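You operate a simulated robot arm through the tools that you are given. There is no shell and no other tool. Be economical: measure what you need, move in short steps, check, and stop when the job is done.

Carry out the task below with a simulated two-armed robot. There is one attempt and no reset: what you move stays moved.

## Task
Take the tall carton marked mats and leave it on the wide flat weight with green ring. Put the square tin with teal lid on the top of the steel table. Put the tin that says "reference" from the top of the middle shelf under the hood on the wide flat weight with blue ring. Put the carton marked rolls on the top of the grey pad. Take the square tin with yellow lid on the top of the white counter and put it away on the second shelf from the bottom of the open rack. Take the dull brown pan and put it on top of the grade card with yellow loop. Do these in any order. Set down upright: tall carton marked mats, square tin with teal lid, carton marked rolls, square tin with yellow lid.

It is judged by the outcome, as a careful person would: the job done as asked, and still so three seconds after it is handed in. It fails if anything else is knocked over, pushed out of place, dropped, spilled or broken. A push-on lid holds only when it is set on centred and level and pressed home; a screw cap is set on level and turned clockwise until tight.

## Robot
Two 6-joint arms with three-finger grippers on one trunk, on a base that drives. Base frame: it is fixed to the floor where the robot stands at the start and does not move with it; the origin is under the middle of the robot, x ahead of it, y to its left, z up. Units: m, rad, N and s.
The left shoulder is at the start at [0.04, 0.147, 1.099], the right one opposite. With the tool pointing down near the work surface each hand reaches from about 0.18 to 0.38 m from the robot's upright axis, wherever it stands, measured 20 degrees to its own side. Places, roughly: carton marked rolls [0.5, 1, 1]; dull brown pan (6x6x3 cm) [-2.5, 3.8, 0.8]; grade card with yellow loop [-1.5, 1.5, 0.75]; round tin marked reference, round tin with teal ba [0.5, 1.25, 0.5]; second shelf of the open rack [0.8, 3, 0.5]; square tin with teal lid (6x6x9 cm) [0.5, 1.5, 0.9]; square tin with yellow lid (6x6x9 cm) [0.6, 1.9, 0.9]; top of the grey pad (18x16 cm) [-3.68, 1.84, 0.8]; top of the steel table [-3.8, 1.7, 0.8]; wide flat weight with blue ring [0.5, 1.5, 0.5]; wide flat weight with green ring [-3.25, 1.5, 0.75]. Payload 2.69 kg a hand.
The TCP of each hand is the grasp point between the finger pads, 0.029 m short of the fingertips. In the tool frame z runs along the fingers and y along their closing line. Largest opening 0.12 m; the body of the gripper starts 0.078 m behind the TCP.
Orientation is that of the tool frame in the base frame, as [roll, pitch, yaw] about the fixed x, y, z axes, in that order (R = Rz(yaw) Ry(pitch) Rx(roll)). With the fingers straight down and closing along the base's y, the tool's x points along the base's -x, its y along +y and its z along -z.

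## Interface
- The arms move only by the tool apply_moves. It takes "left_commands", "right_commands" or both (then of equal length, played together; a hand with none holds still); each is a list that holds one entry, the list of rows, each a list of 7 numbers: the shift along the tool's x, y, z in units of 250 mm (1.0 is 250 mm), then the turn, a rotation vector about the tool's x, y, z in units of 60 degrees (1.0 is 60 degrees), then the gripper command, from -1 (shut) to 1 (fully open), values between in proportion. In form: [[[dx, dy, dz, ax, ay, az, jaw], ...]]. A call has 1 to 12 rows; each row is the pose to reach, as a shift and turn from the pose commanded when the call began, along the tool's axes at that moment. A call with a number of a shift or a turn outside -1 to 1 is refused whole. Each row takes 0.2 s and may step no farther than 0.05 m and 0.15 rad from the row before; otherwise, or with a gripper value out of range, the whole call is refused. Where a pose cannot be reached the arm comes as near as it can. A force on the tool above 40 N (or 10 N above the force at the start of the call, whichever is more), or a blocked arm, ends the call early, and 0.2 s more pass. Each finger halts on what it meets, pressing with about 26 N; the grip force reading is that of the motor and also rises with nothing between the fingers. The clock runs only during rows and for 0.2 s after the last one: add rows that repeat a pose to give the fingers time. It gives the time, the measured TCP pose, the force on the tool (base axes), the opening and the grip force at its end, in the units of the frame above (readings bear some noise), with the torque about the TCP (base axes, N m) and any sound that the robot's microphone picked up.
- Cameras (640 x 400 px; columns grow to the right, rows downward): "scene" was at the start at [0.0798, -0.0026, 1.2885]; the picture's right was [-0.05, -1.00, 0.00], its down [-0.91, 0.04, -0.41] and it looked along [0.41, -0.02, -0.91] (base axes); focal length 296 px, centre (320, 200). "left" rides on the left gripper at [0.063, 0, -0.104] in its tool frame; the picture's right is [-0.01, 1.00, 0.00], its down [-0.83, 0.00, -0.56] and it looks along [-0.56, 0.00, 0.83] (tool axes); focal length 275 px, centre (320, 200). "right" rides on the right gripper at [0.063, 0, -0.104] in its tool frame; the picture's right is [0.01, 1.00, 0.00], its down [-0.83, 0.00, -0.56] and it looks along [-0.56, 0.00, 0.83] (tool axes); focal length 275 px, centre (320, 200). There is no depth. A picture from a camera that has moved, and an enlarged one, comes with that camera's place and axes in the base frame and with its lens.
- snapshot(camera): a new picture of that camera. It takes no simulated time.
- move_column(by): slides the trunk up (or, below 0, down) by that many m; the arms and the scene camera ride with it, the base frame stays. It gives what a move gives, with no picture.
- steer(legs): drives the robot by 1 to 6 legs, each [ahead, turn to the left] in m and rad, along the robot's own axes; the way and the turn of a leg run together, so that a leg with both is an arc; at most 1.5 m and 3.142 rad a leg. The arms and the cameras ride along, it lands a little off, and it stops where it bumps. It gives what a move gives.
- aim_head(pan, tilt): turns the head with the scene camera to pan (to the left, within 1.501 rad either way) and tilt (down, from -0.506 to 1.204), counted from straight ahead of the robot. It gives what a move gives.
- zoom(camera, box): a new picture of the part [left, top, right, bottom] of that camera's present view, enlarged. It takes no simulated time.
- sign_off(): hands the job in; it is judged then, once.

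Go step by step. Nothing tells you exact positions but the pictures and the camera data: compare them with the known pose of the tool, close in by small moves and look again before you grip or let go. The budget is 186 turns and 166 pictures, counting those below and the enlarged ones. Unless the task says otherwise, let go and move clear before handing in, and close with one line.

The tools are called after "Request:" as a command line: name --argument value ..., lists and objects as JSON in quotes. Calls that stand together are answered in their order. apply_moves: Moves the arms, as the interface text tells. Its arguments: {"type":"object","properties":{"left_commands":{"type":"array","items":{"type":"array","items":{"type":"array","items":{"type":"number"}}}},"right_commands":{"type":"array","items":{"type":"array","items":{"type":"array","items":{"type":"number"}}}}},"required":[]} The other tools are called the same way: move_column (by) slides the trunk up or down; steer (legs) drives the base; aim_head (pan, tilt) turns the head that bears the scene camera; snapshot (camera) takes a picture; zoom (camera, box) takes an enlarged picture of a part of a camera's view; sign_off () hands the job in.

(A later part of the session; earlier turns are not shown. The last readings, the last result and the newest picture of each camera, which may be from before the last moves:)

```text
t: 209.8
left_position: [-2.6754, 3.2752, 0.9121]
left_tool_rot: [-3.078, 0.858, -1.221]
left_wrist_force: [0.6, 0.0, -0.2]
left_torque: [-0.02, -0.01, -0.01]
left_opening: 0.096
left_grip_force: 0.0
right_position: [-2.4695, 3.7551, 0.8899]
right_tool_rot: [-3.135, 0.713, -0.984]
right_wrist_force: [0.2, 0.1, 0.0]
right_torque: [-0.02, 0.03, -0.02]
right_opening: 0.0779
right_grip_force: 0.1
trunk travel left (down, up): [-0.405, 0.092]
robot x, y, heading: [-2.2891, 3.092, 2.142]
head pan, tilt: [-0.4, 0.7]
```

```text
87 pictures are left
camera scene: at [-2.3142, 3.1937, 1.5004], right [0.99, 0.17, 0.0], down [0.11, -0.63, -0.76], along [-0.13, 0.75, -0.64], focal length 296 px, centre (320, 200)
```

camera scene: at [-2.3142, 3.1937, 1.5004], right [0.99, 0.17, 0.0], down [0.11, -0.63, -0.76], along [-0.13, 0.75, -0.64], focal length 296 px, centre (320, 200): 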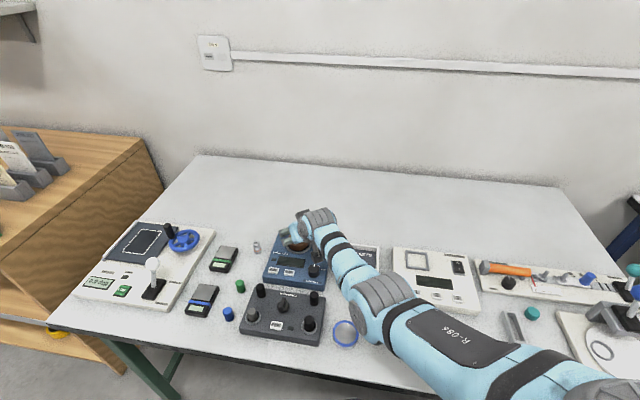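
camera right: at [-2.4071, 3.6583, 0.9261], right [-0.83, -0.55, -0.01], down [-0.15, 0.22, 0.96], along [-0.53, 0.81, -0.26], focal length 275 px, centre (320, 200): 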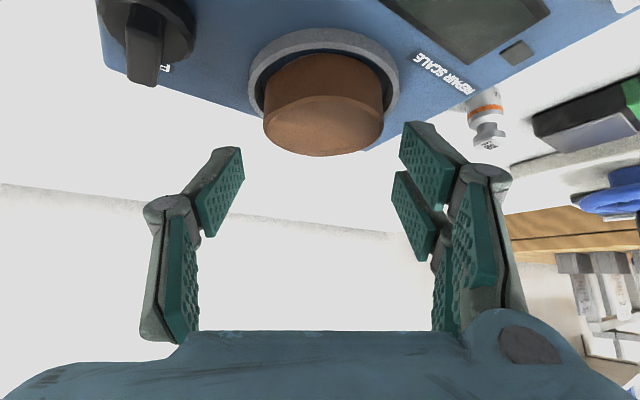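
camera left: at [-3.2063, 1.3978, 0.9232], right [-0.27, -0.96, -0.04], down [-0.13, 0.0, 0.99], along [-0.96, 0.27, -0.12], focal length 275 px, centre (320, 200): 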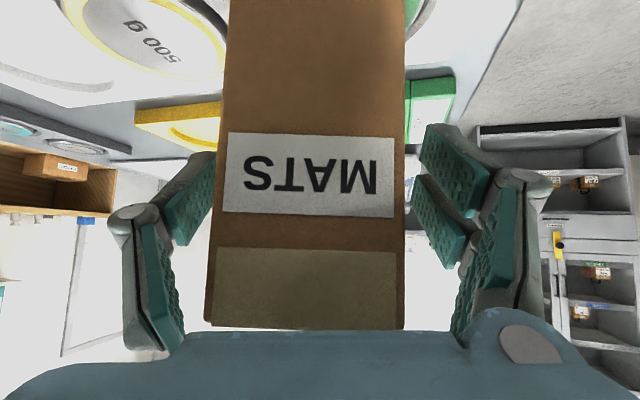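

Aligned over the pan. I lower 3 cm and close.

Request:
move_column --by -0.029

Request:
apply_moves --right_commands '[[[0, 0, 0, 0, 0, 0, -1], [0, 0, 0, 0, 0, 0, -1], [0, 0, 0, 0, 0, 0, -1]]]'

Request:
snapshot --camera "right"

```text
t: 210.5
left_position: [-2.6768, 3.2731, 0.8819]
left_tool_rot: [-3.079, 0.859, -1.22]
left_wrist_force: [-0.4, 0.0, -0.7]
left_torque: [0.0, -0.03, 0.02]
left_opening: 0.0962
left_grip_force: 0.1
right_position: [-2.4732, 3.7566, 0.8667]
right_tool_rot: [-3.136, 0.731, -0.984]
right_wrist_force: [-8.4, 11.5, 31.6]
right_torque: [-0.64, 1.44, -0.56]
right_opening: 0.0844
right_grip_force: 3.9
trunk travel left (down, up): [-0.376, 0.121]
robot x, y, heading: [-2.2874, 3.0881, 2.142]
head pan, tilt: [-0.4, 0.7]
```

```text
t: 210.9
left_position: [-2.6758, 3.2718, 0.8835]
left_tool_rot: [-3.082, 0.863, -1.22]
left_wrist_force: [0.5, 0.7, 0.2]
left_torque: [-0.01, 0.01, 0.03]
left_opening: 0.096
left_grip_force: 0.2
right_position: [-2.4738, 3.7537, 0.8688]
right_tool_rot: [3.137, 0.734, -0.992]
right_wrist_force: [5.9, -9.2, 16.7]
right_torque: [-0.21, -0.09, 0.16]
right_opening: 0.0584
right_grip_force: 25.9
trunk travel left (down, up): [-0.376, 0.121]
robot x, y, heading: [-2.2871, 3.091, 2.143]
head pan, tilt: [-0.4, 0.7]
stopped in row 1 (right hand): the force on the tool passed its limit at 46 N (the readings are from after the stop); the commanded pose is now the measured one
```

```text
86 pictures are left
camera right: at [-2.41, 3.6569, 0.9034], right [-0.83, -0.55, 0.0], down [-0.14, 0.2, 0.97], along [-0.54, 0.81, -0.24], focal length 275 px, centre (320, 200)
```

right: 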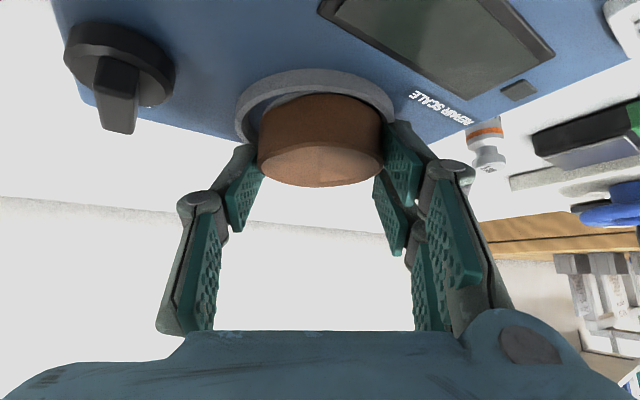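

The tips touched the ring, but the pan is held at 5.8 cm. I lift with the trunk.

Request:
move_column --by 0.08

Request:
snapshot --camera "right"

Request:
snapshot --camera "scene"

```text
t: 212.1
left_position: [-2.6766, 3.2755, 0.9637]
left_tool_rot: [-3.079, 0.855, -1.221]
left_wrist_force: [-0.5, -0.1, 0.0]
left_torque: [0.0, -0.02, 0.01]
left_opening: 0.096
left_grip_force: 0.0
right_position: [-2.476, 3.7566, 0.9456]
right_tool_rot: [3.14, 0.725, -0.989]
right_wrist_force: [-0.9, -0.3, -0.8]
right_torque: [0.0, 0.0, 0.0]
right_opening: 0.0579
right_grip_force: 26.4
trunk travel left (down, up): [-0.456, 0.041]
robot x, y, heading: [-2.288, 3.0913, 2.14]
head pan, tilt: [-0.4, 0.7]
```

```text
85 pictures are left
camera right: at [-2.4122, 3.6592, 0.9813], right [-0.83, -0.55, 0.0], down [-0.14, 0.21, 0.97], along [-0.54, 0.81, -0.25], focal length 275 px, centre (320, 200)
```

right: 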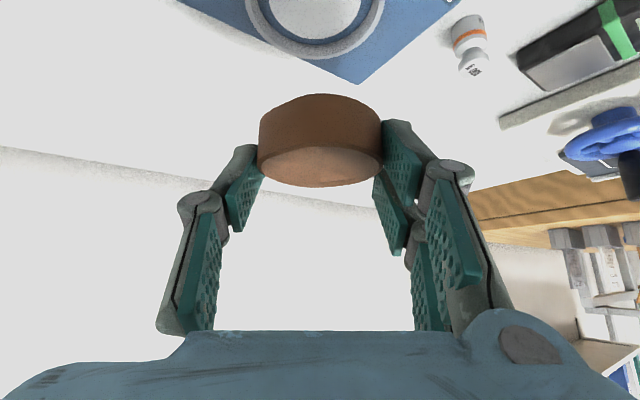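

```text
84 pictures are left
camera scene: at [-2.3148, 3.1942, 1.5525], right [0.98, 0.17, 0.0], down [0.11, -0.63, -0.76], along [-0.13, 0.75, -0.64], focal length 296 px, centre (320, 200)
```

scene: 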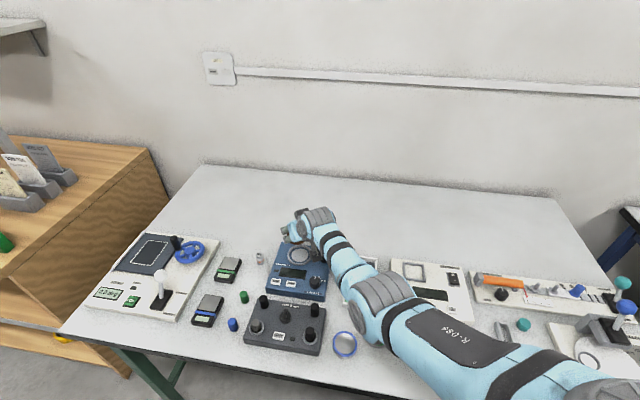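

The pan is held and the scale stays in place. I back off, retract the arm, and drive around the west end of the island to its south side.

Request:
move_column --by 0.035

Request:
steer --legs '[[-0.3, 0]]'

Request:
apply_moves --right_commands '[[[0.08, 0, -0.07, 0, 0, 0, -1], [0.16, 0, -0.14, 0, 0, 0, -1], [0.24, 0, -0.21, 0, 0, 0, -1], [0.32, 0, -0.28, 0, 0, 0, -1], [0.4, 0, -0.35, 0, 0, 0, -1], [0.48, 0, -0.42, 0, 0, 0, -1], [0.56, 0, -0.49, 0, 0, 0, -1]]]'

Request:
steer --legs '[[0, 1.73], [0.66, 0], [0, 0.84], [1.5, 0], [0, 1.571], [0.75, 0]]'

Request:
steer --legs '[[0, 1.571]]'

Request:
aim_head --pan 0 --tilt 0.75

Request:
snapshot --camera "scene"

```text
t: 212.8
left_position: [-2.6767, 3.2745, 0.998]
left_tool_rot: [-3.08, 0.856, -1.22]
left_wrist_force: [-0.4, 0.1, -0.2]
left_torque: [-0.04, 0.0, -0.03]
left_opening: 0.0959
left_grip_force: 0.0
right_position: [-2.4758, 3.7568, 0.9811]
right_tool_rot: [3.141, 0.725, -0.988]
right_wrist_force: [-0.7, 0.5, -1.1]
right_torque: [0.0, 0.0, -0.02]
right_opening: 0.058
right_grip_force: 26.2
trunk travel left (down, up): [-0.491, 0.006]
robot x, y, heading: [-2.2847, 3.0939, 2.14]
head pan, tilt: [-0.4, 0.7]
```

```text
t: 214.9
left_position: [-2.5148, 3.0233, 0.9969]
left_tool_rot: [-3.078, 0.855, -1.221]
left_wrist_force: [-0.9, -0.5, -0.4]
left_torque: [-0.03, -0.02, 0.03]
left_opening: 0.0962
left_grip_force: 0.0
right_position: [-2.3131, 3.5062, 0.9783]
right_tool_rot: [3.14, 0.724, -0.989]
right_wrist_force: [-0.2, 0.3, -0.7]
right_torque: [-0.04, 0.02, 0.01]
right_opening: 0.0578
right_grip_force: 26.3
trunk travel left (down, up): [-0.491, 0.006]
robot x, y, heading: [-2.1248, 2.837, 2.144]
head pan, tilt: [-0.4, 0.7]
```

```text
t: 216.5
left_position: [-2.5141, 3.021, 0.9989]
left_tool_rot: [-3.077, 0.859, -1.222]
left_wrist_force: [-0.4, -0.3, -0.4]
left_torque: [-0.03, 0.0, 0.02]
left_opening: 0.0959
left_grip_force: 0.0
right_position: [-2.2086, 3.3485, 0.982]
right_tool_rot: [3.141, 0.727, -0.991]
right_wrist_force: [-0.6, -0.1, -0.9]
right_torque: [-0.02, 0.01, 0.01]
right_opening: 0.0576
right_grip_force: 26.1
trunk travel left (down, up): [-0.491, 0.006]
robot x, y, heading: [-2.1265, 2.8387, 2.142]
head pan, tilt: [-0.4, 0.7]
```

```text
t: 241.1
left_position: [-1.5699, 1.0037, 0.9986]
left_tool_rot: [-3.081, 0.859, 2.818]
left_wrist_force: [-1.0, -0.1, -0.2]
left_torque: [0.03, 0.0, 0.01]
left_opening: 0.0959
left_grip_force: 0.2
right_position: [-1.5045, 0.5633, 0.9806]
right_tool_rot: [3.138, 0.727, 3.05]
right_wrist_force: [0.4, 0.1, -0.5]
right_torque: [0.06, -0.01, -0.01]
right_opening: 0.0582
right_grip_force: 25.9
trunk travel left (down, up): [-0.491, 0.006]
robot x, y, heading: [-1.9527, 0.8159, -0.101]
head pan, tilt: [-0.4, 0.7]
```

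```text
t: 245.4
left_position: [-2.1562, 1.1907, 0.9983]
left_tool_rot: [-3.079, 0.857, -1.858]
left_wrist_force: [-0.6, 0.0, -0.3]
left_torque: [0.02, 0.02, 0.0]
left_opening: 0.0958
left_grip_force: 0.0
right_position: [-1.7193, 1.2725, 0.9806]
right_tool_rot: [3.139, 0.726, -1.627]
right_wrist_force: [0.7, 0.0, -1.5]
right_torque: [-0.03, 0.01, 0.0]
right_opening: 0.0583
right_grip_force: 26.3
trunk travel left (down, up): [-0.491, 0.006]
robot x, y, heading: [-1.9555, 0.8148, 1.507]
head pan, tilt: [-0.4, 0.7]
```

```text
t: 246.3
left_position: [-2.1576, 1.1911, 0.9985]
left_tool_rot: [-3.079, 0.857, -1.859]
left_wrist_force: [0.3, 0.1, 0.0]
left_torque: [-0.02, 0.02, 0.03]
left_opening: 0.096
left_grip_force: 0.1
right_position: [-1.7201, 1.2727, 0.9807]
right_tool_rot: [3.139, 0.726, -1.627]
right_wrist_force: [0.4, -0.7, -1.4]
right_torque: [-0.02, 0.01, 0.01]
right_opening: 0.0582
right_grip_force: 26.3
trunk travel left (down, up): [-0.491, 0.006]
robot x, y, heading: [-1.9539, 0.8139, 1.507]
head pan, tilt: [0.0, 0.75]
```

```text
83 pictures are left
camera scene: at [-1.9474, 0.9167, 1.5822], right [1.0, -0.07, 0.0], down [-0.05, -0.68, -0.73], along [0.05, 0.73, -0.68], focal length 296 px, centre (320, 200)
```

scene: 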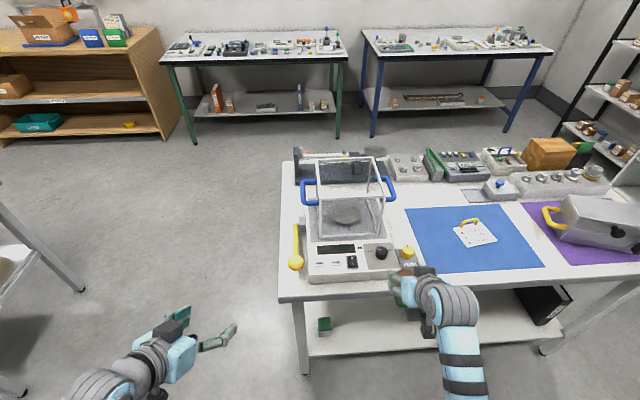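

I zoom on the grade card.

Request:
zoom --camera "scene" --box '[430, 200, 530, 265]'

```text
6.15 times, centred on (480, 232) of scene
camera zoom: at [-1.9474, 0.9167, 1.5822], right [1.0, -0.07, 0.0], down [-0.05, -0.68, -0.73], along [0.05, 0.73, -0.68], focal length 1819 px, centre (-665, 0)
```

zoom: 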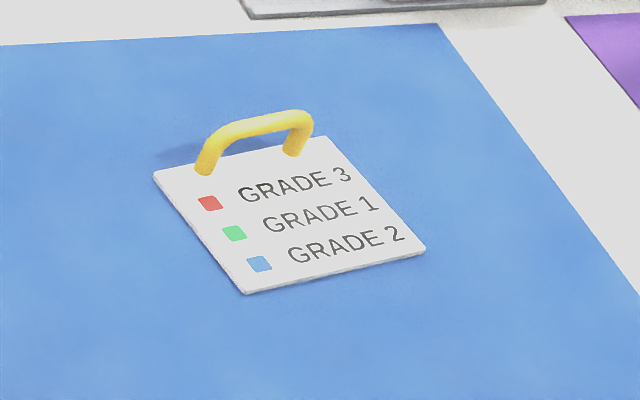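

The card lies at about (-1.385, 1.51). I shift the base east so that the right hand lines up with the card.

Request:
steer --legs '[[0, -1.41], [0.37, 0], [0, 1.474]]'

Request:
snapshot --camera "scene"

Request:
snapshot --camera "right"

```text
t: 255.7
left_position: [-1.8276, 1.2106, 0.9995]
left_tool_rot: [-3.077, 0.856, -1.759]
left_wrist_force: [0.5, 0.3, 0.1]
left_torque: [0.01, -0.03, 0.02]
left_opening: 0.096
left_grip_force: 0.0
right_position: [-1.4008, 1.3348, 0.9799]
right_tool_rot: [3.14, 0.726, -1.528]
right_wrist_force: [-0.1, 0.2, -0.5]
right_torque: [-0.04, 0.0, 0.01]
right_opening: 0.058
right_grip_force: 26.2
trunk travel left (down, up): [-0.491, 0.006]
robot x, y, heading: [-1.5853, 0.8518, 1.603]
head pan, tilt: [0.0, 0.75]
```

```text
81 pictures are left
camera scene: at [-1.5924, 0.9583, 1.5822], right [1.0, 0.03, 0.0], down [0.02, -0.68, -0.73], along [-0.02, 0.73, -0.68], focal length 296 px, centre (320, 200)
```

scene: 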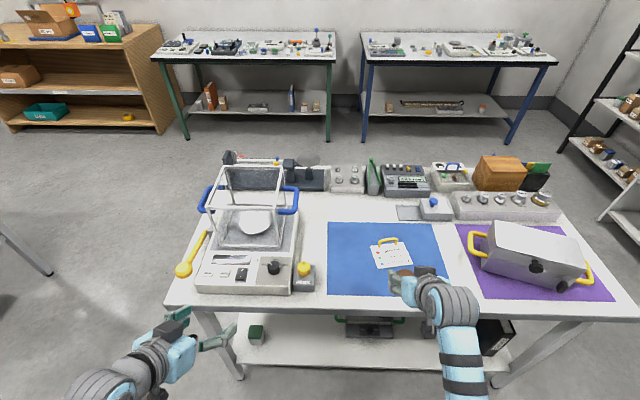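

```text
80 pictures are left
camera right: at [-1.3953, 1.2185, 1.0159], right [-1.0, -0.05, 0.0], down [-0.01, 0.25, 0.97], along [-0.05, 0.97, -0.25], focal length 275 px, centre (320, 200)
```

right: 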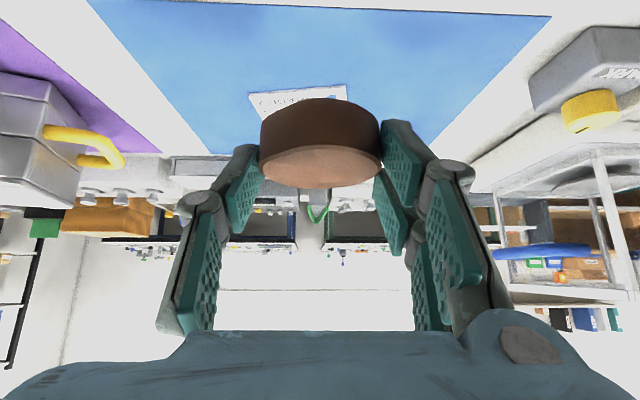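

Both views agree on the card. I drive 0.1 m ahead, extend over the card and lower part way.

Request:
steer --legs '[[0.1, 0]]'

Request:
apply_moves --right_commands '[[[-0.075, -0.024, 0.067, 0, 0, 0, -1], [-0.15, -0.048, 0.134, 0, 0, 0, -1], [-0.224, -0.072, 0.2, 0, 0, 0, -1], [-0.15, -0.072, 0.284, 0, 0, 0, -1], [-0.07, -0.072, 0.374, 0, 0, 0, -1], [-0.01, -0.072, 0.44, 0, 0, 0, -1], [-0.01, -0.072, 0.44, 0, 0, 0, -1]]]'

Request:
zoom --camera "scene" --box '[340, 230, 470, 330]'

Request:
snapshot --camera "right"

```text
t: 256.9
left_position: [-1.8315, 1.3087, 1.0001]
left_tool_rot: [-3.081, 0.864, -1.762]
left_wrist_force: [-0.7, -0.5, -0.3]
left_torque: [0.08, -0.03, 0.01]
left_opening: 0.096
left_grip_force: 0.1
right_position: [-1.4043, 1.433, 0.9828]
right_tool_rot: [3.139, 0.734, -1.527]
right_wrist_force: [-0.1, -0.7, -1.8]
right_torque: [0.01, 0.03, 0.02]
right_opening: 0.0584
right_grip_force: 26.3
trunk travel left (down, up): [-0.491, 0.006]
robot x, y, heading: [-1.5903, 0.9584, 1.604]
head pan, tilt: [0.0, 0.75]
```

```text
t: 258.5
left_position: [-1.8308, 1.3144, 0.9984]
left_tool_rot: [-3.078, 0.858, -1.757]
left_wrist_force: [0.6, 1.0, -0.1]
left_torque: [-0.02, 0.03, 0.01]
left_opening: 0.0959
left_grip_force: 0.0
right_position: [-1.3915, 1.5137, 0.8998]
right_tool_rot: [3.14, 0.726, -1.529]
right_wrist_force: [-0.1, -0.4, -0.8]
right_torque: [-0.01, -0.02, 0.0]
right_opening: 0.0582
right_grip_force: 26.1
trunk travel left (down, up): [-0.491, 0.006]
robot x, y, heading: [-1.59, 0.9588, 1.608]
head pan, tilt: [0.0, 0.75]
```

```text
4.00 times, centred on (405, 280) of scene
camera zoom: at [-1.5961, 1.0622, 1.5822], right [1.0, 0.03, 0.0], down [0.02, -0.68, -0.73], along [-0.02, 0.73, -0.68], focal length 1182 px, centre (-20, -120)
```

zoom: 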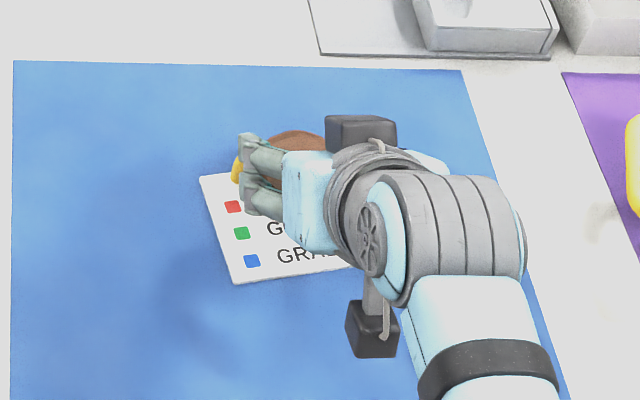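

```text
78 pictures are left
camera right: at [-1.3853, 1.3978, 0.935], right [-1.0, -0.05, 0.0], down [-0.01, 0.25, 0.97], along [-0.05, 0.97, -0.25], focal length 275 px, centre (320, 200)
```

right: 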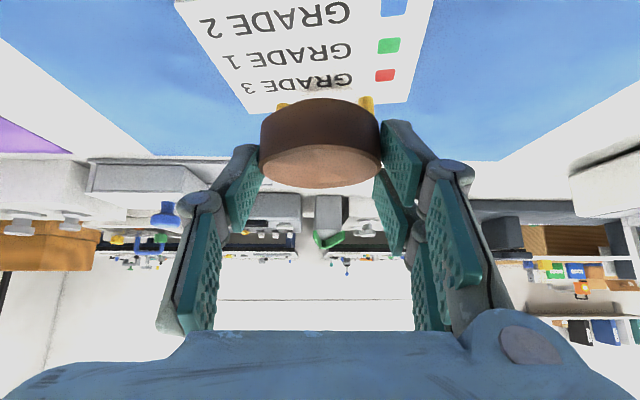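

The pan is 1.3 cm too near the loop. I shift it back and lower further.

Request:
apply_moves --right_commands '[[[0.039, 0, -0.035, 0, 0, 0, -1], [0.065, 0, -0.005, 0, 0, 0, -1], [0.09, 0, 0.023, 0, 0, 0, -1], [0.113, 0, 0.049, 0, 0, 0, -1], [0.113, 0, 0.049, 0, 0, 0, -1]]]'

Request:
snapshot --camera "right"

```text
t: 259.7
left_position: [-1.8326, 1.3142, 0.9986]
left_tool_rot: [-3.079, 0.857, -1.758]
left_wrist_force: [0.1, 0.2, 0.0]
left_torque: [0.0, 0.01, 0.03]
left_opening: 0.096
left_grip_force: 0.1
right_position: [-1.3898, 1.5014, 0.8722]
right_tool_rot: [3.141, 0.725, -1.528]
right_wrist_force: [0.0, 0.0, 0.6]
right_torque: [0.0, 0.0, 0.02]
right_opening: 0.0581
right_grip_force: 25.9
trunk travel left (down, up): [-0.491, 0.006]
robot x, y, heading: [-1.5937, 0.9611, 1.605]
head pan, tilt: [0.0, 0.75]
```

```text
77 pictures are left
camera right: at [-1.3845, 1.3845, 0.9082], right [-1.0, -0.05, 0.0], down [-0.01, 0.25, 0.97], along [-0.05, 0.97, -0.25], focal length 275 px, centre (320, 200)
```

right: 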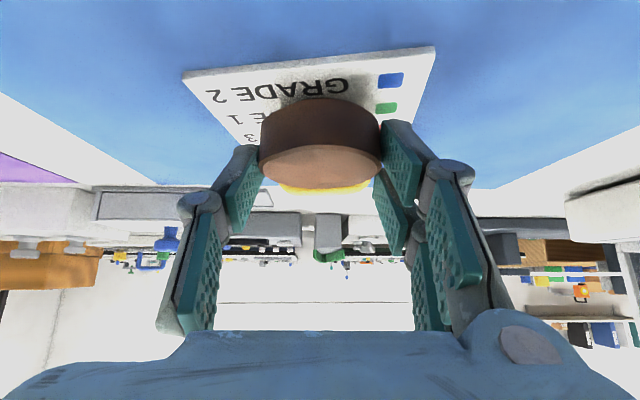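

Good. I lower in fine steps to touch.

Request:
apply_moves --right_commands '[[[0.013, 0, 0.015, 0, 0, 0, -1], [0.02, 0, 0.0225, 0, 0, 0, -1], [0.027, 0, 0.03, 0, 0, 0, -1], [0.033, 0, 0.037, 0, 0, 0, -1], [0.033, 0, 0.037, 0, 0, 0, -1]]]'

Request:
snapshot --camera "right"

```text
t: 260.9
left_position: [-1.8318, 1.3112, 0.9981]
left_tool_rot: [-3.08, 0.857, -1.76]
left_wrist_force: [0.1, 0.8, 0.0]
left_torque: [0.01, -0.01, -0.02]
left_opening: 0.0962
left_grip_force: 0.0
right_position: [-1.3882, 1.5016, 0.8609]
right_tool_rot: [3.14, 0.727, -1.527]
right_wrist_force: [1.3, 0.6, 3.0]
right_torque: [0.16, 0.0, -0.02]
right_opening: 0.0581
right_grip_force: 25.8
trunk travel left (down, up): [-0.491, 0.006]
robot x, y, heading: [-1.5897, 0.9597, 1.604]
head pan, tilt: [0.0, 0.75]
```

```text
76 pictures are left
camera right: at [-1.384, 1.3848, 0.8961], right [-1.0, -0.05, 0.0], down [-0.01, 0.25, 0.97], along [-0.05, 0.97, -0.25], focal length 275 px, centre (320, 200)
```

right: 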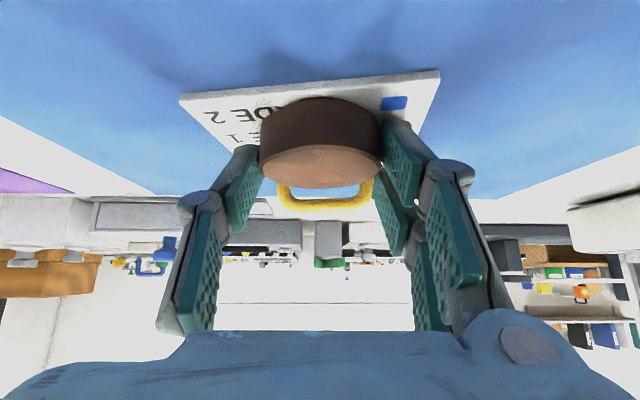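

Contact. I press a millimetre more, open and withdraw.

Request:
apply_moves --right_commands '[[[0.004, 0, 0.004, 0, 0, 0, -1], [0.004, 0, 0.004, 0, 0, 0, -0.02], [0.004, 0, 0.004, 0, 0, 0, 0.2], [0.004, 0, 0.004, 0, 0, 0, 0.4], [0.004, 0, 0.004, 0, 0, 0, 0.4]]]'

Request:
apply_moves --right_commands '[[[0, 0, -0.1, 0, 0, 0, 0.4], [0, 0, -0.2, 0, 0, 0, 0.4], [0, 0, -0.3, 0, 0, 0, 0.4], [0, 0, -0.4, 0, 0, 0, 0.4], [0, 0, -0.5, 0, 0, 0, 0.4], [0, 0, -0.6, 0, 0, 0, 0.4]]]'

Request:
steer --legs '[[-0.2, 0]]'

Request:
zoom --camera "scene" --box '[320, 200, 480, 310]'

```text
t: 262.1
left_position: [-1.8311, 1.3126, 0.9983]
left_tool_rot: [-3.078, 0.856, -1.756]
left_wrist_force: [0.2, -0.5, -1.5]
left_torque: [-0.03, 0.03, -0.02]
left_opening: 0.096
left_grip_force: 0.0
right_position: [-1.3895, 1.501, 0.858]
right_tool_rot: [3.139, 0.726, -1.528]
right_wrist_force: [0.3, 0.2, -0.6]
right_torque: [0.0, -0.02, -0.01]
right_opening: 0.0842
right_grip_force: 0.1
trunk travel left (down, up): [-0.491, 0.006]
robot x, y, heading: [-1.5936, 0.9622, 1.599]
head pan, tilt: [0.0, 0.75]
```

```text
t: 263.5
left_position: [-1.8321, 1.3125, 0.9981]
left_tool_rot: [-3.079, 0.858, -1.759]
left_wrist_force: [0.0, -0.5, -0.5]
left_torque: [0.02, -0.02, 0.0]
left_opening: 0.0962
left_grip_force: 0.0
right_position: [-1.383, 1.3995, 0.9728]
right_tool_rot: [3.14, 0.726, -1.524]
right_wrist_force: [0.0, -0.2, 0.1]
right_torque: [0.0, -0.05, 0.0]
right_opening: 0.0842
right_grip_force: 0.1
trunk travel left (down, up): [-0.491, 0.006]
robot x, y, heading: [-1.5951, 0.9569, 1.605]
head pan, tilt: [0.0, 0.75]
```

```text
t: 265.1
left_position: [-1.8255, 1.1201, 0.9963]
left_tool_rot: [-3.079, 0.855, -1.759]
left_wrist_force: [0.5, 0.2, 0.9]
left_torque: [0.01, 0.04, -0.02]
left_opening: 0.0958
left_grip_force: 0.1
right_position: [-1.3768, 1.2064, 0.969]
right_tool_rot: [-3.141, 0.722, -1.528]
right_wrist_force: [0.1, 0.8, 1.0]
right_torque: [0.01, -0.01, 0.03]
right_opening: 0.0839
right_grip_force: 0.1
trunk travel left (down, up): [-0.491, 0.006]
robot x, y, heading: [-1.5873, 0.7587, 1.598]
head pan, tilt: [0.0, 0.75]
```

```text
3.64 times, centred on (400, 255) of scene
camera zoom: at [-1.5896, 0.8702, 1.5818], right [1.0, 0.03, 0.0], down [0.02, -0.68, -0.73], along [-0.02, 0.73, -0.68], focal length 1075 px, centre (29, 0)
```

zoom: 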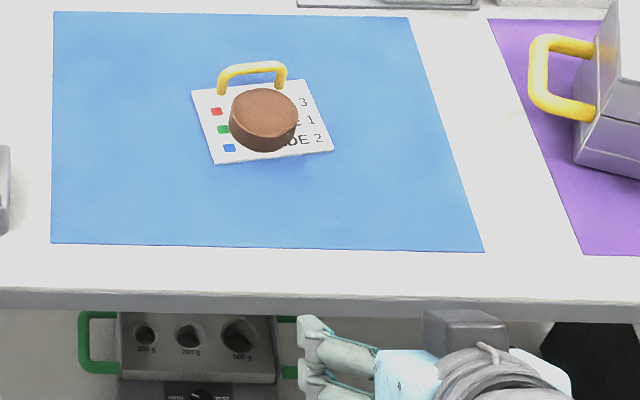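

The pan rests on the card. Next come the shelf tins at the white counter; I drive back there.

Request:
steer --legs '[[0, -1.473], [1.22, 0], [0, 1.445], [0.3, 0], [0, -1.571]]'

Request:
aim_head --pan 0 --tilt 0.85

Request:
snapshot --camera "scene"

```text
t: 284.1
left_position: [-0.0082, 1.4233, 0.9983]
left_tool_rot: [-3.08, 0.856, 2.993]
left_wrist_force: [-0.3, 0.4, 0.6]
left_torque: [-0.01, 0.01, -0.02]
left_opening: 0.096
left_grip_force: 0.1
right_position: [0.0966, 0.9778, 0.9711]
right_tool_rot: [3.139, 0.726, -3.057]
right_wrist_force: [-0.3, 1.4, 0.1]
right_torque: [0.03, -0.02, 0.02]
right_opening: 0.0843
right_grip_force: 0.0
trunk travel left (down, up): [-0.491, 0.006]
robot x, y, heading: [-0.3521, 1.1649, 0.075]
head pan, tilt: [0.0, 0.75]
```

```text
t: 284.8
left_position: [-0.0088, 1.4233, 0.9979]
left_tool_rot: [-3.078, 0.858, 2.993]
left_wrist_force: [-0.2, -0.7, 0.4]
left_torque: [-0.04, 0.01, -0.02]
left_opening: 0.096
left_grip_force: 0.0
right_position: [0.0951, 0.9779, 0.9717]
right_tool_rot: [3.141, 0.727, -3.057]
right_wrist_force: [-0.6, -0.1, -0.1]
right_torque: [-0.04, 0.0, 0.0]
right_opening: 0.0836
right_grip_force: 0.1
trunk travel left (down, up): [-0.491, 0.006]
robot x, y, heading: [-0.3523, 1.1704, 0.076]
head pan, tilt: [0.0, 0.85]
```

```text
74 pictures are left
camera scene: at [-0.256, 1.177, 1.5743], right [0.07, -1.0, 0.0], down [-0.75, -0.06, -0.66], along [0.66, 0.05, -0.75], focal length 296 px, centre (320, 200)
```

scene: 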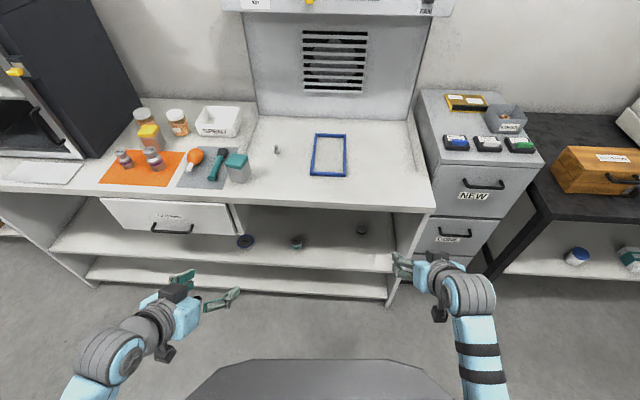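

Request:
zoom --camera "scene" --box '[345, 215, 380, 240]'

Request:
zoom --camera "scene" --box '[225, 220, 315, 260]'

```text
16.00 times, centred on (362, 228) of scene
camera zoom: at [-0.256, 1.177, 1.5743], right [0.07, -1.0, 0.0], down [-0.75, -0.06, -0.66], along [0.66, 0.05, -0.75], focal length 4730 px, centre (-360, -240)
```

zoom: 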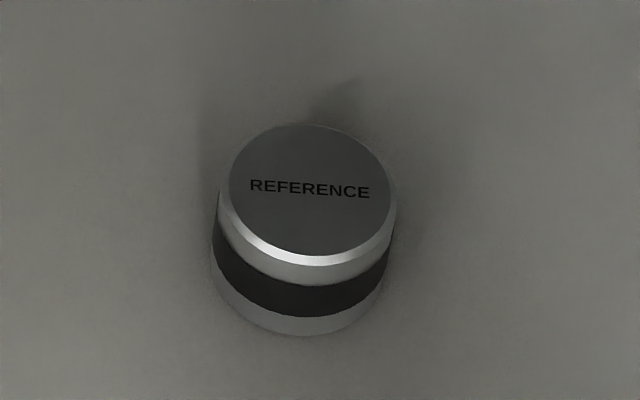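

```text
7.11 times, centred on (270, 240) of scene
camera zoom: at [-0.256, 1.177, 1.5743], right [0.07, -1.0, 0.0], down [-0.75, -0.06, -0.66], along [0.66, 0.05, -0.75], focal length 2102 px, centre (676, -84)
```

zoom: 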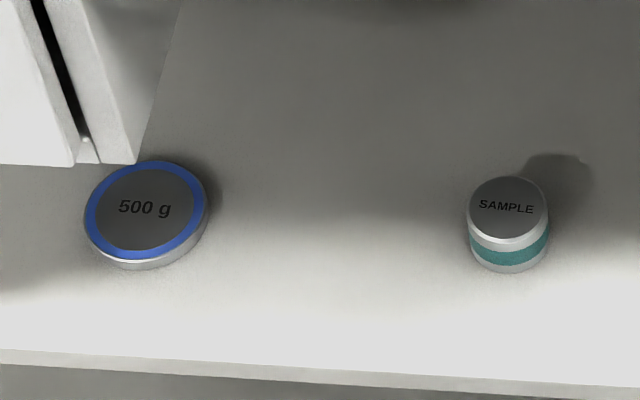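

The black-banded tin reads REFERENCE. I lower the trunk to look at the shelf with the right hand camera.

Request:
move_column --by -0.35

Request:
snapshot --camera "right"

Request:
snapshot --camera "left"

```text
t: 288.2
left_position: [-0.0081, 1.4234, 0.649]
left_tool_rot: [-3.078, 0.856, 2.993]
left_wrist_force: [-0.1, -0.4, 0.3]
left_torque: [0.0, 0.01, 0.0]
left_opening: 0.0961
left_grip_force: 0.1
right_position: [0.096, 0.9772, 0.6227]
right_tool_rot: [3.141, 0.724, -3.058]
right_wrist_force: [0.4, 0.6, 0.0]
right_torque: [0.01, -0.01, 0.01]
right_opening: 0.084
right_grip_force: 0.0
trunk travel left (down, up): [-0.141, 0.356]
robot x, y, heading: [-0.3543, 1.1671, 0.076]
head pan, tilt: [0.0, 0.85]
```

```text
71 pictures are left
camera right: at [-0.0199, 0.9672, 0.6574], right [-0.09, 1.0, 0.0], down [0.25, 0.02, 0.97], along [0.96, 0.08, -0.25], focal length 275 px, centre (320, 200)
```

right: 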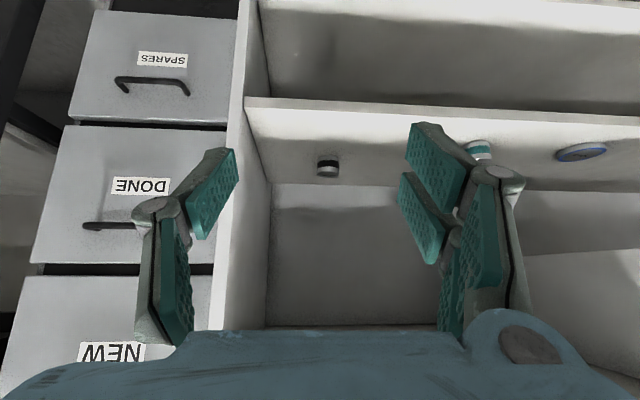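

```text
70 pictures are left
camera left: at [-0.1263, 1.4468, 0.6697], right [0.2, 0.98, -0.04], down [0.13, 0.01, 0.99], along [0.97, -0.2, -0.12], focal length 275 px, centre (320, 200)
```

left: 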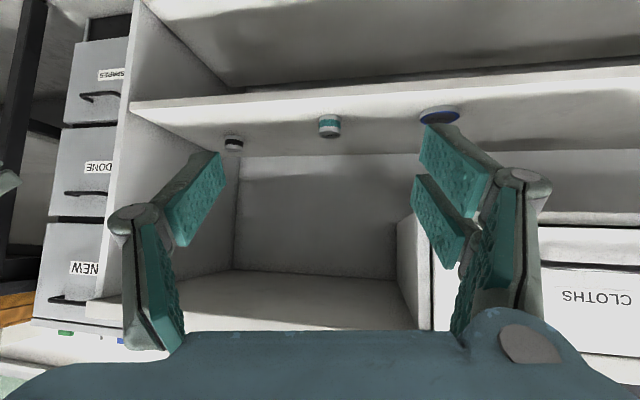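

The reference tin is at about (0.586, 1.037), deep on the shelf at z 0.41; the blue-ring weight is at about (0.47, 1.57). I pitch the right hand to 0.9, open it, and lower the trunk.

Request:
apply_moves --right_commands '[[[0, 0, 0, 0, -0.06, 0, 0.6], [0, 0, 0, 0, -0.12, 0, 1], [0, 0, 0, 0, -0.168, 0, 1], [0, 0, 0, 0, -0.168, 0, 1]]]'

Request:
move_column --by -0.13

Request:
steer --legs '[[0.2, 0]]'

Request:
snapshot --camera "right"

```text
t: 289.2
left_position: [-0.0087, 1.4233, 0.6496]
left_tool_rot: [-3.081, 0.857, 2.992]
left_wrist_force: [0.1, -0.2, 0.6]
left_torque: [0.03, -0.02, 0.01]
left_opening: 0.0959
left_grip_force: 0.1
right_position: [0.0955, 0.977, 0.6211]
right_tool_rot: [3.139, 0.902, -3.058]
right_wrist_force: [-0.4, -1.2, -0.3]
right_torque: [0.0, 0.03, 0.03]
right_opening: 0.1202
right_grip_force: 0.0
trunk travel left (down, up): [-0.141, 0.356]
robot x, y, heading: [-0.3539, 1.1679, 0.073]
head pan, tilt: [0.0, 0.85]
```

```text
t: 290.8
left_position: [-0.0085, 1.4231, 0.5188]
left_tool_rot: [-3.079, 0.855, 2.993]
left_wrist_force: [0.0, -0.1, -0.2]
left_torque: [-0.04, -0.03, -0.01]
left_opening: 0.0961
left_grip_force: 0.1
right_position: [0.0974, 0.9782, 0.492]
right_tool_rot: [3.14, 0.902, -3.057]
right_wrist_force: [0.8, 0.1, 0.5]
right_torque: [0.02, -0.03, 0.03]
right_opening: 0.1199
right_grip_force: 0.0
trunk travel left (down, up): [-0.011, 0.486]
robot x, y, heading: [-0.3531, 1.1707, 0.07]
head pan, tilt: [0.0, 0.85]
```

```text
t: 292.4
left_position: [0.1912, 1.4397, 0.518]
left_tool_rot: [-3.078, 0.858, 2.998]
left_wrist_force: [-0.3, -0.7, 0.0]
left_torque: [0.01, 0.0, 0.02]
left_opening: 0.0964
left_grip_force: 0.0
right_position: [0.2958, 0.9951, 0.492]
right_tool_rot: [3.14, 0.902, -3.054]
right_wrist_force: [1.0, -0.1, -0.1]
right_torque: [-0.05, -0.01, -0.02]
right_opening: 0.1199
right_grip_force: 0.1
trunk travel left (down, up): [-0.011, 0.486]
robot x, y, heading: [-0.158, 1.1857, 0.078]
head pan, tilt: [0.0, 0.85]
```

```text
69 pictures are left
camera right: at [0.176, 0.9826, 0.5065], right [-0.09, 1.0, 0.0], down [0.08, 0.01, 1.0], along [0.99, 0.09, -0.08], focal length 275 px, centre (320, 200)
```

right: 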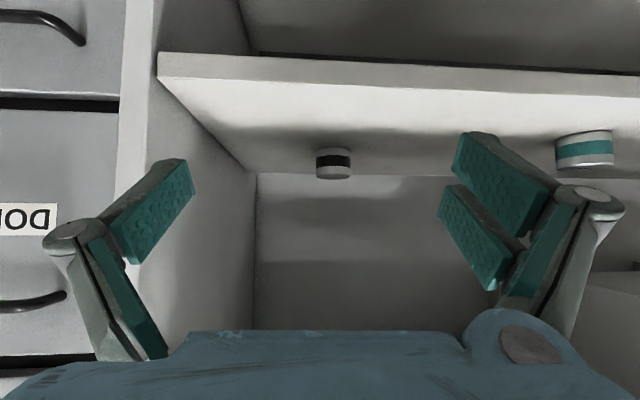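

I drive 0.11 m closer, then check before reaching in.

Request:
steer --legs '[[0.11, 0]]'

Request:
apply_moves --right_commands '[[[-0.06, 0.02, 0.095, 0, 0, 0, 1], [-0.12, 0.04, 0.19, 0, 0, 0, 1], [-0.17, 0.07, 0.27, 0, 0, 0, 1], [-0.17, 0.07, 0.27, 0, 0, 0, 1]]]'

Request:
snapshot --camera "right"

```text
t: 293.5
left_position: [0.3006, 1.4482, 0.5177]
left_tool_rot: [-3.078, 0.857, 2.995]
left_wrist_force: [0.4, 0.0, -0.1]
left_torque: [-0.01, -0.03, 0.01]
left_opening: 0.0961
left_grip_force: 0.1
right_position: [0.4063, 1.0027, 0.4912]
right_tool_rot: [3.139, 0.901, -3.055]
right_wrist_force: [0.0, 0.3, 0.4]
right_torque: [-0.01, 0.01, 0.02]
right_opening: 0.1199
right_grip_force: 0.1
trunk travel left (down, up): [-0.011, 0.486]
robot x, y, heading: [-0.0445, 1.1946, 0.078]
head pan, tilt: [0.0, 0.85]
```

```text
t: 294.5
left_position: [0.2996, 1.4477, 0.5179]
left_tool_rot: [-3.077, 0.857, 2.995]
left_wrist_force: [-0.1, -0.6, -0.1]
left_torque: [0.0, -0.01, 0.0]
left_opening: 0.0961
left_grip_force: 0.1
right_position: [0.4831, 1.0248, 0.4843]
right_tool_rot: [3.14, 0.903, -3.056]
right_wrist_force: [-0.4, -0.2, -0.4]
right_torque: [0.02, 0.01, -0.01]
right_opening: 0.12
right_grip_force: 0.2
trunk travel left (down, up): [-0.011, 0.486]
robot x, y, heading: [-0.0454, 1.1901, 0.076]
head pan, tilt: [0.0, 0.85]
```

```text
68 pictures are left
camera right: at [0.3633, 1.0141, 0.4989], right [-0.09, 1.0, 0.0], down [0.08, 0.01, 1.0], along [0.99, 0.09, -0.08], focal length 275 px, centre (320, 200)
```

right: 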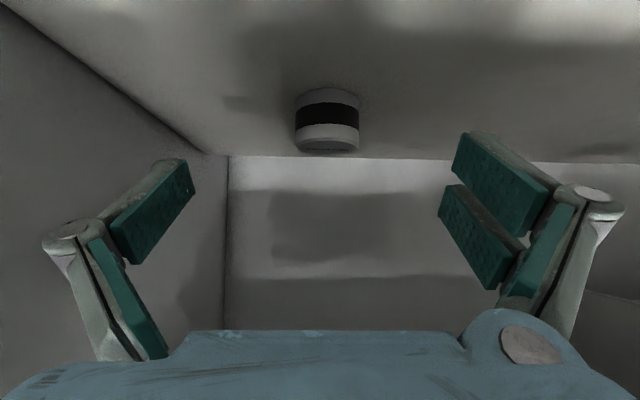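

The tin is straight ahead, centre (0.588, 1.040). I reach in around it.

Request:
apply_moves --right_commands '[[[-0.022, 0.005, 0.108, 0, 0, 0, 1], [-0.043, 0.01, 0.216, 0, 0, 0, 1], [-0.065, 0.016, 0.324, 0, 0, 0, 1], [-0.086, 0.021, 0.432, 0, 0, 0, 1], [-0.086, 0.021, 0.432, 0, 0, 0, 1]]]'

Request:
snapshot --camera "right"

```text
t: 295.7
left_position: [0.2994, 1.4481, 0.5188]
left_tool_rot: [-3.079, 0.857, 2.996]
left_wrist_force: [-0.3, -0.2, -0.6]
left_torque: [0.02, -0.01, 0.01]
left_opening: 0.096
left_grip_force: 0.0
right_position: [0.5785, 1.0368, 0.4313]
right_tool_rot: [-3.139, 0.902, -3.054]
right_wrist_force: [-0.2, 0.3, -0.4]
right_torque: [-0.01, -0.02, 0.01]
right_opening: 0.12
right_grip_force: 0.0
trunk travel left (down, up): [-0.011, 0.486]
robot x, y, heading: [-0.0433, 1.1933, 0.074]
head pan, tilt: [0.0, 0.85]
```

```text
67 pictures are left
camera right: at [0.4573, 1.0264, 0.4461], right [-0.09, 1.0, -0.01], down [0.08, 0.01, 1.0], along [0.99, 0.09, -0.08], focal length 275 px, centre (320, 200)
```

right: 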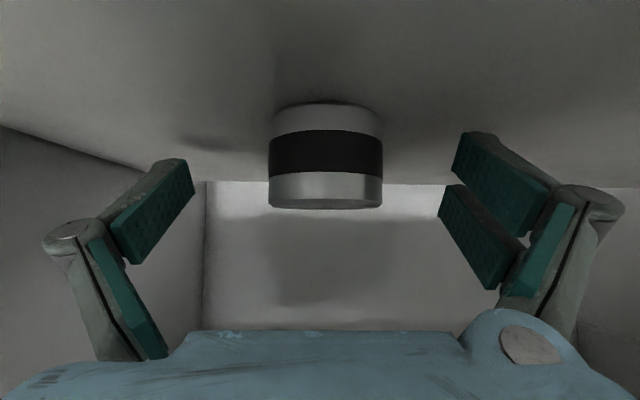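

Centred. I close.

Request:
apply_moves --right_commands '[[[0, 0, 0, 0, 0, 0, -1], [0, 0, 0, 0, 0, 0, -1], [0, 0, 0, 0, 0, 0, -1], [0, 0, 0, 0, 0, 0, -1]]]'

Request:
apply_moves --right_commands '[[[-0.04, 0, -0.03, 0, 0, 0, -1], [-0.08, 0, -0.06, 0, 0, 0, -1], [-0.125, 0, -0.1, 0, 0, 0, -1], [-0.1, 0, -0.15, 0, 0, 0, -1], [-0.06, 0, -0.22, 0, 0, 0, -1], [-0.02, 0, -0.29, 0, 0, 0, -1]]]'

Request:
snapshot --camera "right"

```text
t: 296.7
left_position: [0.2997, 1.4473, 0.5192]
left_tool_rot: [-3.078, 0.859, 2.995]
left_wrist_force: [-0.3, -0.8, -1.1]
left_torque: [-0.01, -0.01, 0.01]
left_opening: 0.0961
left_grip_force: 0.2
right_position: [0.5793, 1.0388, 0.434]
right_tool_rot: [-3.135, 0.907, -3.053]
right_wrist_force: [-3.0, 4.1, 10.6]
right_torque: [0.43, 0.01, 0.11]
right_opening: 0.0499
right_grip_force: 26.4
trunk travel left (down, up): [-0.011, 0.486]
robot x, y, heading: [-0.0421, 1.192, 0.075]
head pan, tilt: [0.0, 0.85]
```

```text
t: 298.1
left_position: [0.2996, 1.4478, 0.5182]
left_tool_rot: [-3.078, 0.857, 2.995]
left_wrist_force: [0.1, 0.8, 0.6]
left_torque: [-0.01, -0.02, 0.01]
left_opening: 0.0958
left_grip_force: 0.1
right_position: [0.5272, 1.0297, 0.4848]
right_tool_rot: [-3.13, 0.905, -3.046]
right_wrist_force: [-0.7, -0.4, -1.2]
right_torque: [-0.01, -0.02, -0.01]
right_opening: 0.0501
right_grip_force: 26.4
trunk travel left (down, up): [-0.011, 0.486]
robot x, y, heading: [-0.0452, 1.1895, 0.079]
head pan, tilt: [0.0, 0.85]
```

```text
66 pictures are left
camera right: at [0.4066, 1.0192, 0.4985], right [-0.09, 1.0, -0.01], down [0.07, 0.02, 1.0], along [0.99, 0.09, -0.08], focal length 275 px, centre (320, 200)
```

right: 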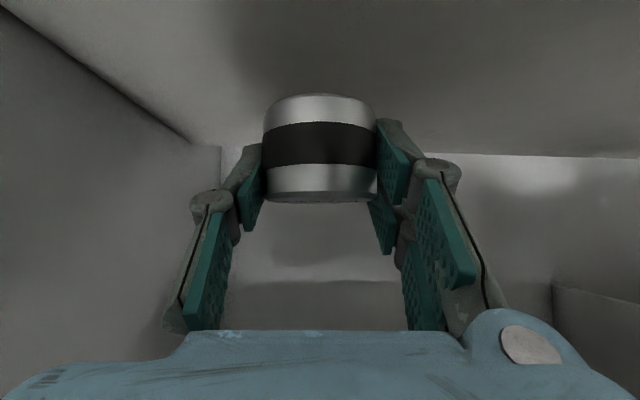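

Held and lifted. I back out and retract the arm before shifting north to the blue-ring weight.

Request:
steer --legs '[[-0.22, 0]]'

Request:
apply_moves --right_commands '[[[0.06, 0, -0.09, 0, 0, 0, -1], [0.12, 0, -0.18, 0, 0, 0, -1], [0.18, 0, -0.27, 0, 0, 0, -1], [0.24, 0, -0.36, 0, 0, 0, -1], [0.28, 0, -0.42, 0, 0, 0, -1]]]'

Request:
steer --legs '[[0, 1.493], [0.55, 0], [0, -1.571]]'

Request:
snapshot --camera "right"

Request:
snapshot --camera "scene"

```text
t: 299.8
left_position: [0.0828, 1.4335, 0.5185]
left_tool_rot: [-3.078, 0.858, 3.002]
left_wrist_force: [-0.5, 0.1, -0.9]
left_torque: [0.0, -0.02, -0.02]
left_opening: 0.0964
left_grip_force: 0.0
right_position: [0.3114, 1.0168, 0.4827]
right_tool_rot: [-3.133, 0.901, -3.042]
right_wrist_force: [-0.7, 0.2, -1.8]
right_torque: [-0.02, -0.01, -0.02]
right_opening: 0.0497
right_grip_force: 26.3
trunk travel left (down, up): [-0.011, 0.486]
robot x, y, heading: [-0.2608, 1.1762, 0.085]
head pan, tilt: [0.0, 0.85]
```

```text
t: 301.0
left_position: [0.0825, 1.4337, 0.5192]
left_tool_rot: [-3.079, 0.857, 3.002]
left_wrist_force: [-1.4, -0.4, -0.2]
left_torque: [0.01, -0.01, -0.03]
left_opening: 0.0959
left_grip_force: 0.0
right_position: [0.1918, 1.0038, 0.4944]
right_tool_rot: [-3.114, 0.909, -3.027]
right_wrist_force: [0.5, -0.2, -1.9]
right_torque: [-0.02, 0.01, 0.0]
right_opening: 0.05
right_grip_force: 26.1
trunk travel left (down, up): [-0.011, 0.486]
robot x, y, heading: [-0.2585, 1.175, 0.085]
head pan, tilt: [0.0, 0.85]
```

```text
t: 311.6
left_position: [0.0762, 1.986, 0.5198]
left_tool_rot: [-3.08, 0.858, 2.979]
left_wrist_force: [-0.4, -0.4, 0.9]
left_torque: [-0.01, 0.03, 0.0]
left_opening: 0.0961
left_grip_force: 0.0
right_position: [0.173, 1.554, 0.4923]
right_tool_rot: [-3.115, 0.903, -3.051]
right_wrist_force: [-0.1, 0.4, 0.1]
right_torque: [0.02, 0.03, 0.0]
right_opening: 0.0498
right_grip_force: 25.8
trunk travel left (down, up): [-0.011, 0.486]
robot x, y, heading: [-0.2704, 1.7393, 0.06]
head pan, tilt: [0.0, 0.85]
```

```text
65 pictures are left
camera right: at [0.0512, 1.545, 0.5061], right [-0.07, 1.0, -0.02], down [0.08, 0.03, 1.0], along [0.99, 0.07, -0.08], focal length 275 px, centre (320, 200)
```

right: 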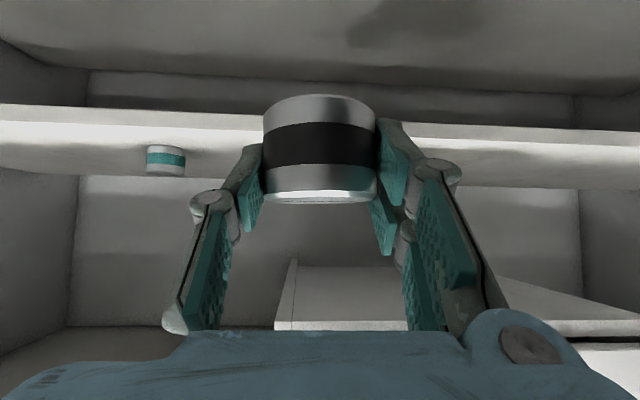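

```text
64 pictures are left
camera scene: at [-0.1753, 1.7422, 1.0947], right [0.06, -1.0, 0.0], down [-0.75, -0.04, -0.66], along [0.66, 0.04, -0.75], focal length 296 px, centre (320, 200)
```

scene: 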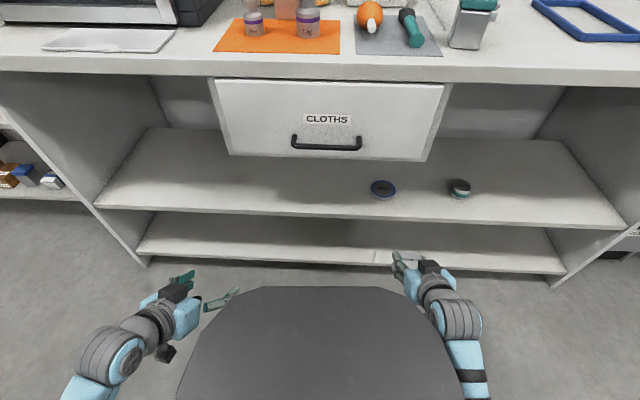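

The blue-ring weight is at (0.482, 1.582), straight ahead of the right hand, under the drawer's edge. I drive 0.17 m, then reach at constant height.

Request:
steer --legs '[[0.17, 0]]'

Request:
apply_moves --right_commands '[[[-0.067, 0.004, 0.085, 0, 0, 0, -1], [-0.134, 0.008, 0.17, 0, 0, 0, -1], [-0.2, 0.012, 0.254, 0, 0, 0, -1]]]'

Request:
snapshot --camera "scene"

Request:
snapshot --camera "right"

```text
t: 313.1
left_position: [0.246, 1.994, 0.5176]
left_tool_rot: [-3.079, 0.859, 2.979]
left_wrist_force: [1.0, 0.6, 0.9]
left_torque: [0.0, 0.06, -0.03]
left_opening: 0.0959
left_grip_force: 0.1
right_position: [0.3418, 1.5629, 0.4909]
right_tool_rot: [-3.116, 0.9, -3.05]
right_wrist_force: [1.1, -0.4, -0.2]
right_torque: [0.03, 0.02, 0.03]
right_opening: 0.0503
right_grip_force: 26.2
trunk travel left (down, up): [-0.011, 0.486]
robot x, y, heading: [-0.1054, 1.7438, 0.058]
head pan, tilt: [0.0, 0.85]
```

```text
t: 313.9
left_position: [0.2452, 1.9941, 0.5172]
left_tool_rot: [-3.079, 0.858, 2.978]
left_wrist_force: [0.3, 0.8, -0.7]
left_torque: [0.0, -0.02, -0.02]
left_opening: 0.0962
left_grip_force: 0.1
right_position: [0.4194, 1.5672, 0.4903]
right_tool_rot: [-3.11, 0.9, -3.05]
right_wrist_force: [0.5, -0.4, -0.4]
right_torque: [-0.01, 0.0, 0.02]
right_opening: 0.0498
right_grip_force: 26.7
trunk travel left (down, up): [-0.011, 0.486]
robot x, y, heading: [-0.1044, 1.746, 0.057]
head pan, tilt: [0.0, 0.85]
```

```text
63 pictures are left
camera scene: at [-0.0055, 1.7519, 1.0946], right [0.06, -1.0, 0.0], down [-0.75, -0.04, -0.66], along [0.66, 0.04, -0.75], focal length 296 px, centre (320, 200)
```

scene: 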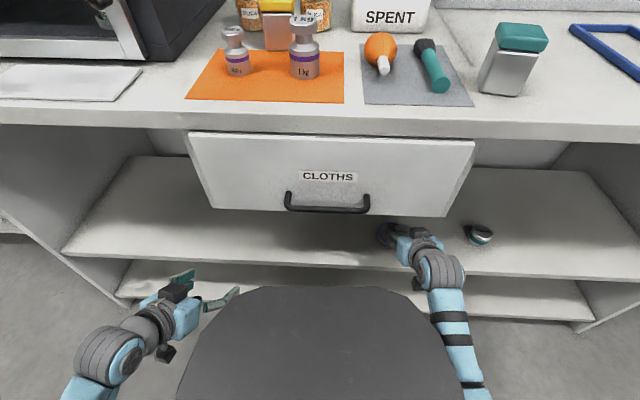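

```text
62 pictures are left
camera right: at [0.2994, 1.5595, 0.5047], right [-0.07, 1.0, -0.02], down [0.08, 0.03, 1.0], along [0.99, 0.07, -0.08], focal length 275 px, centre (320, 200)
```

right: 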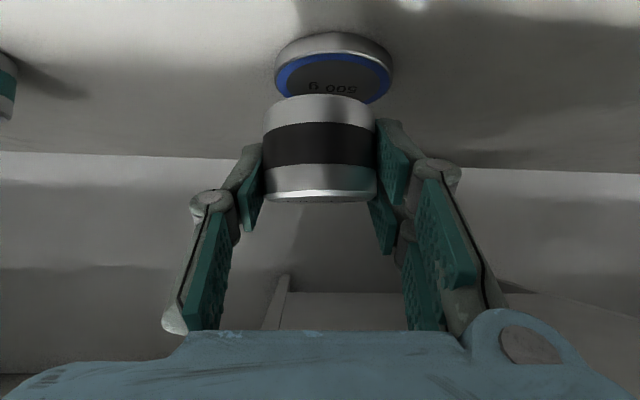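

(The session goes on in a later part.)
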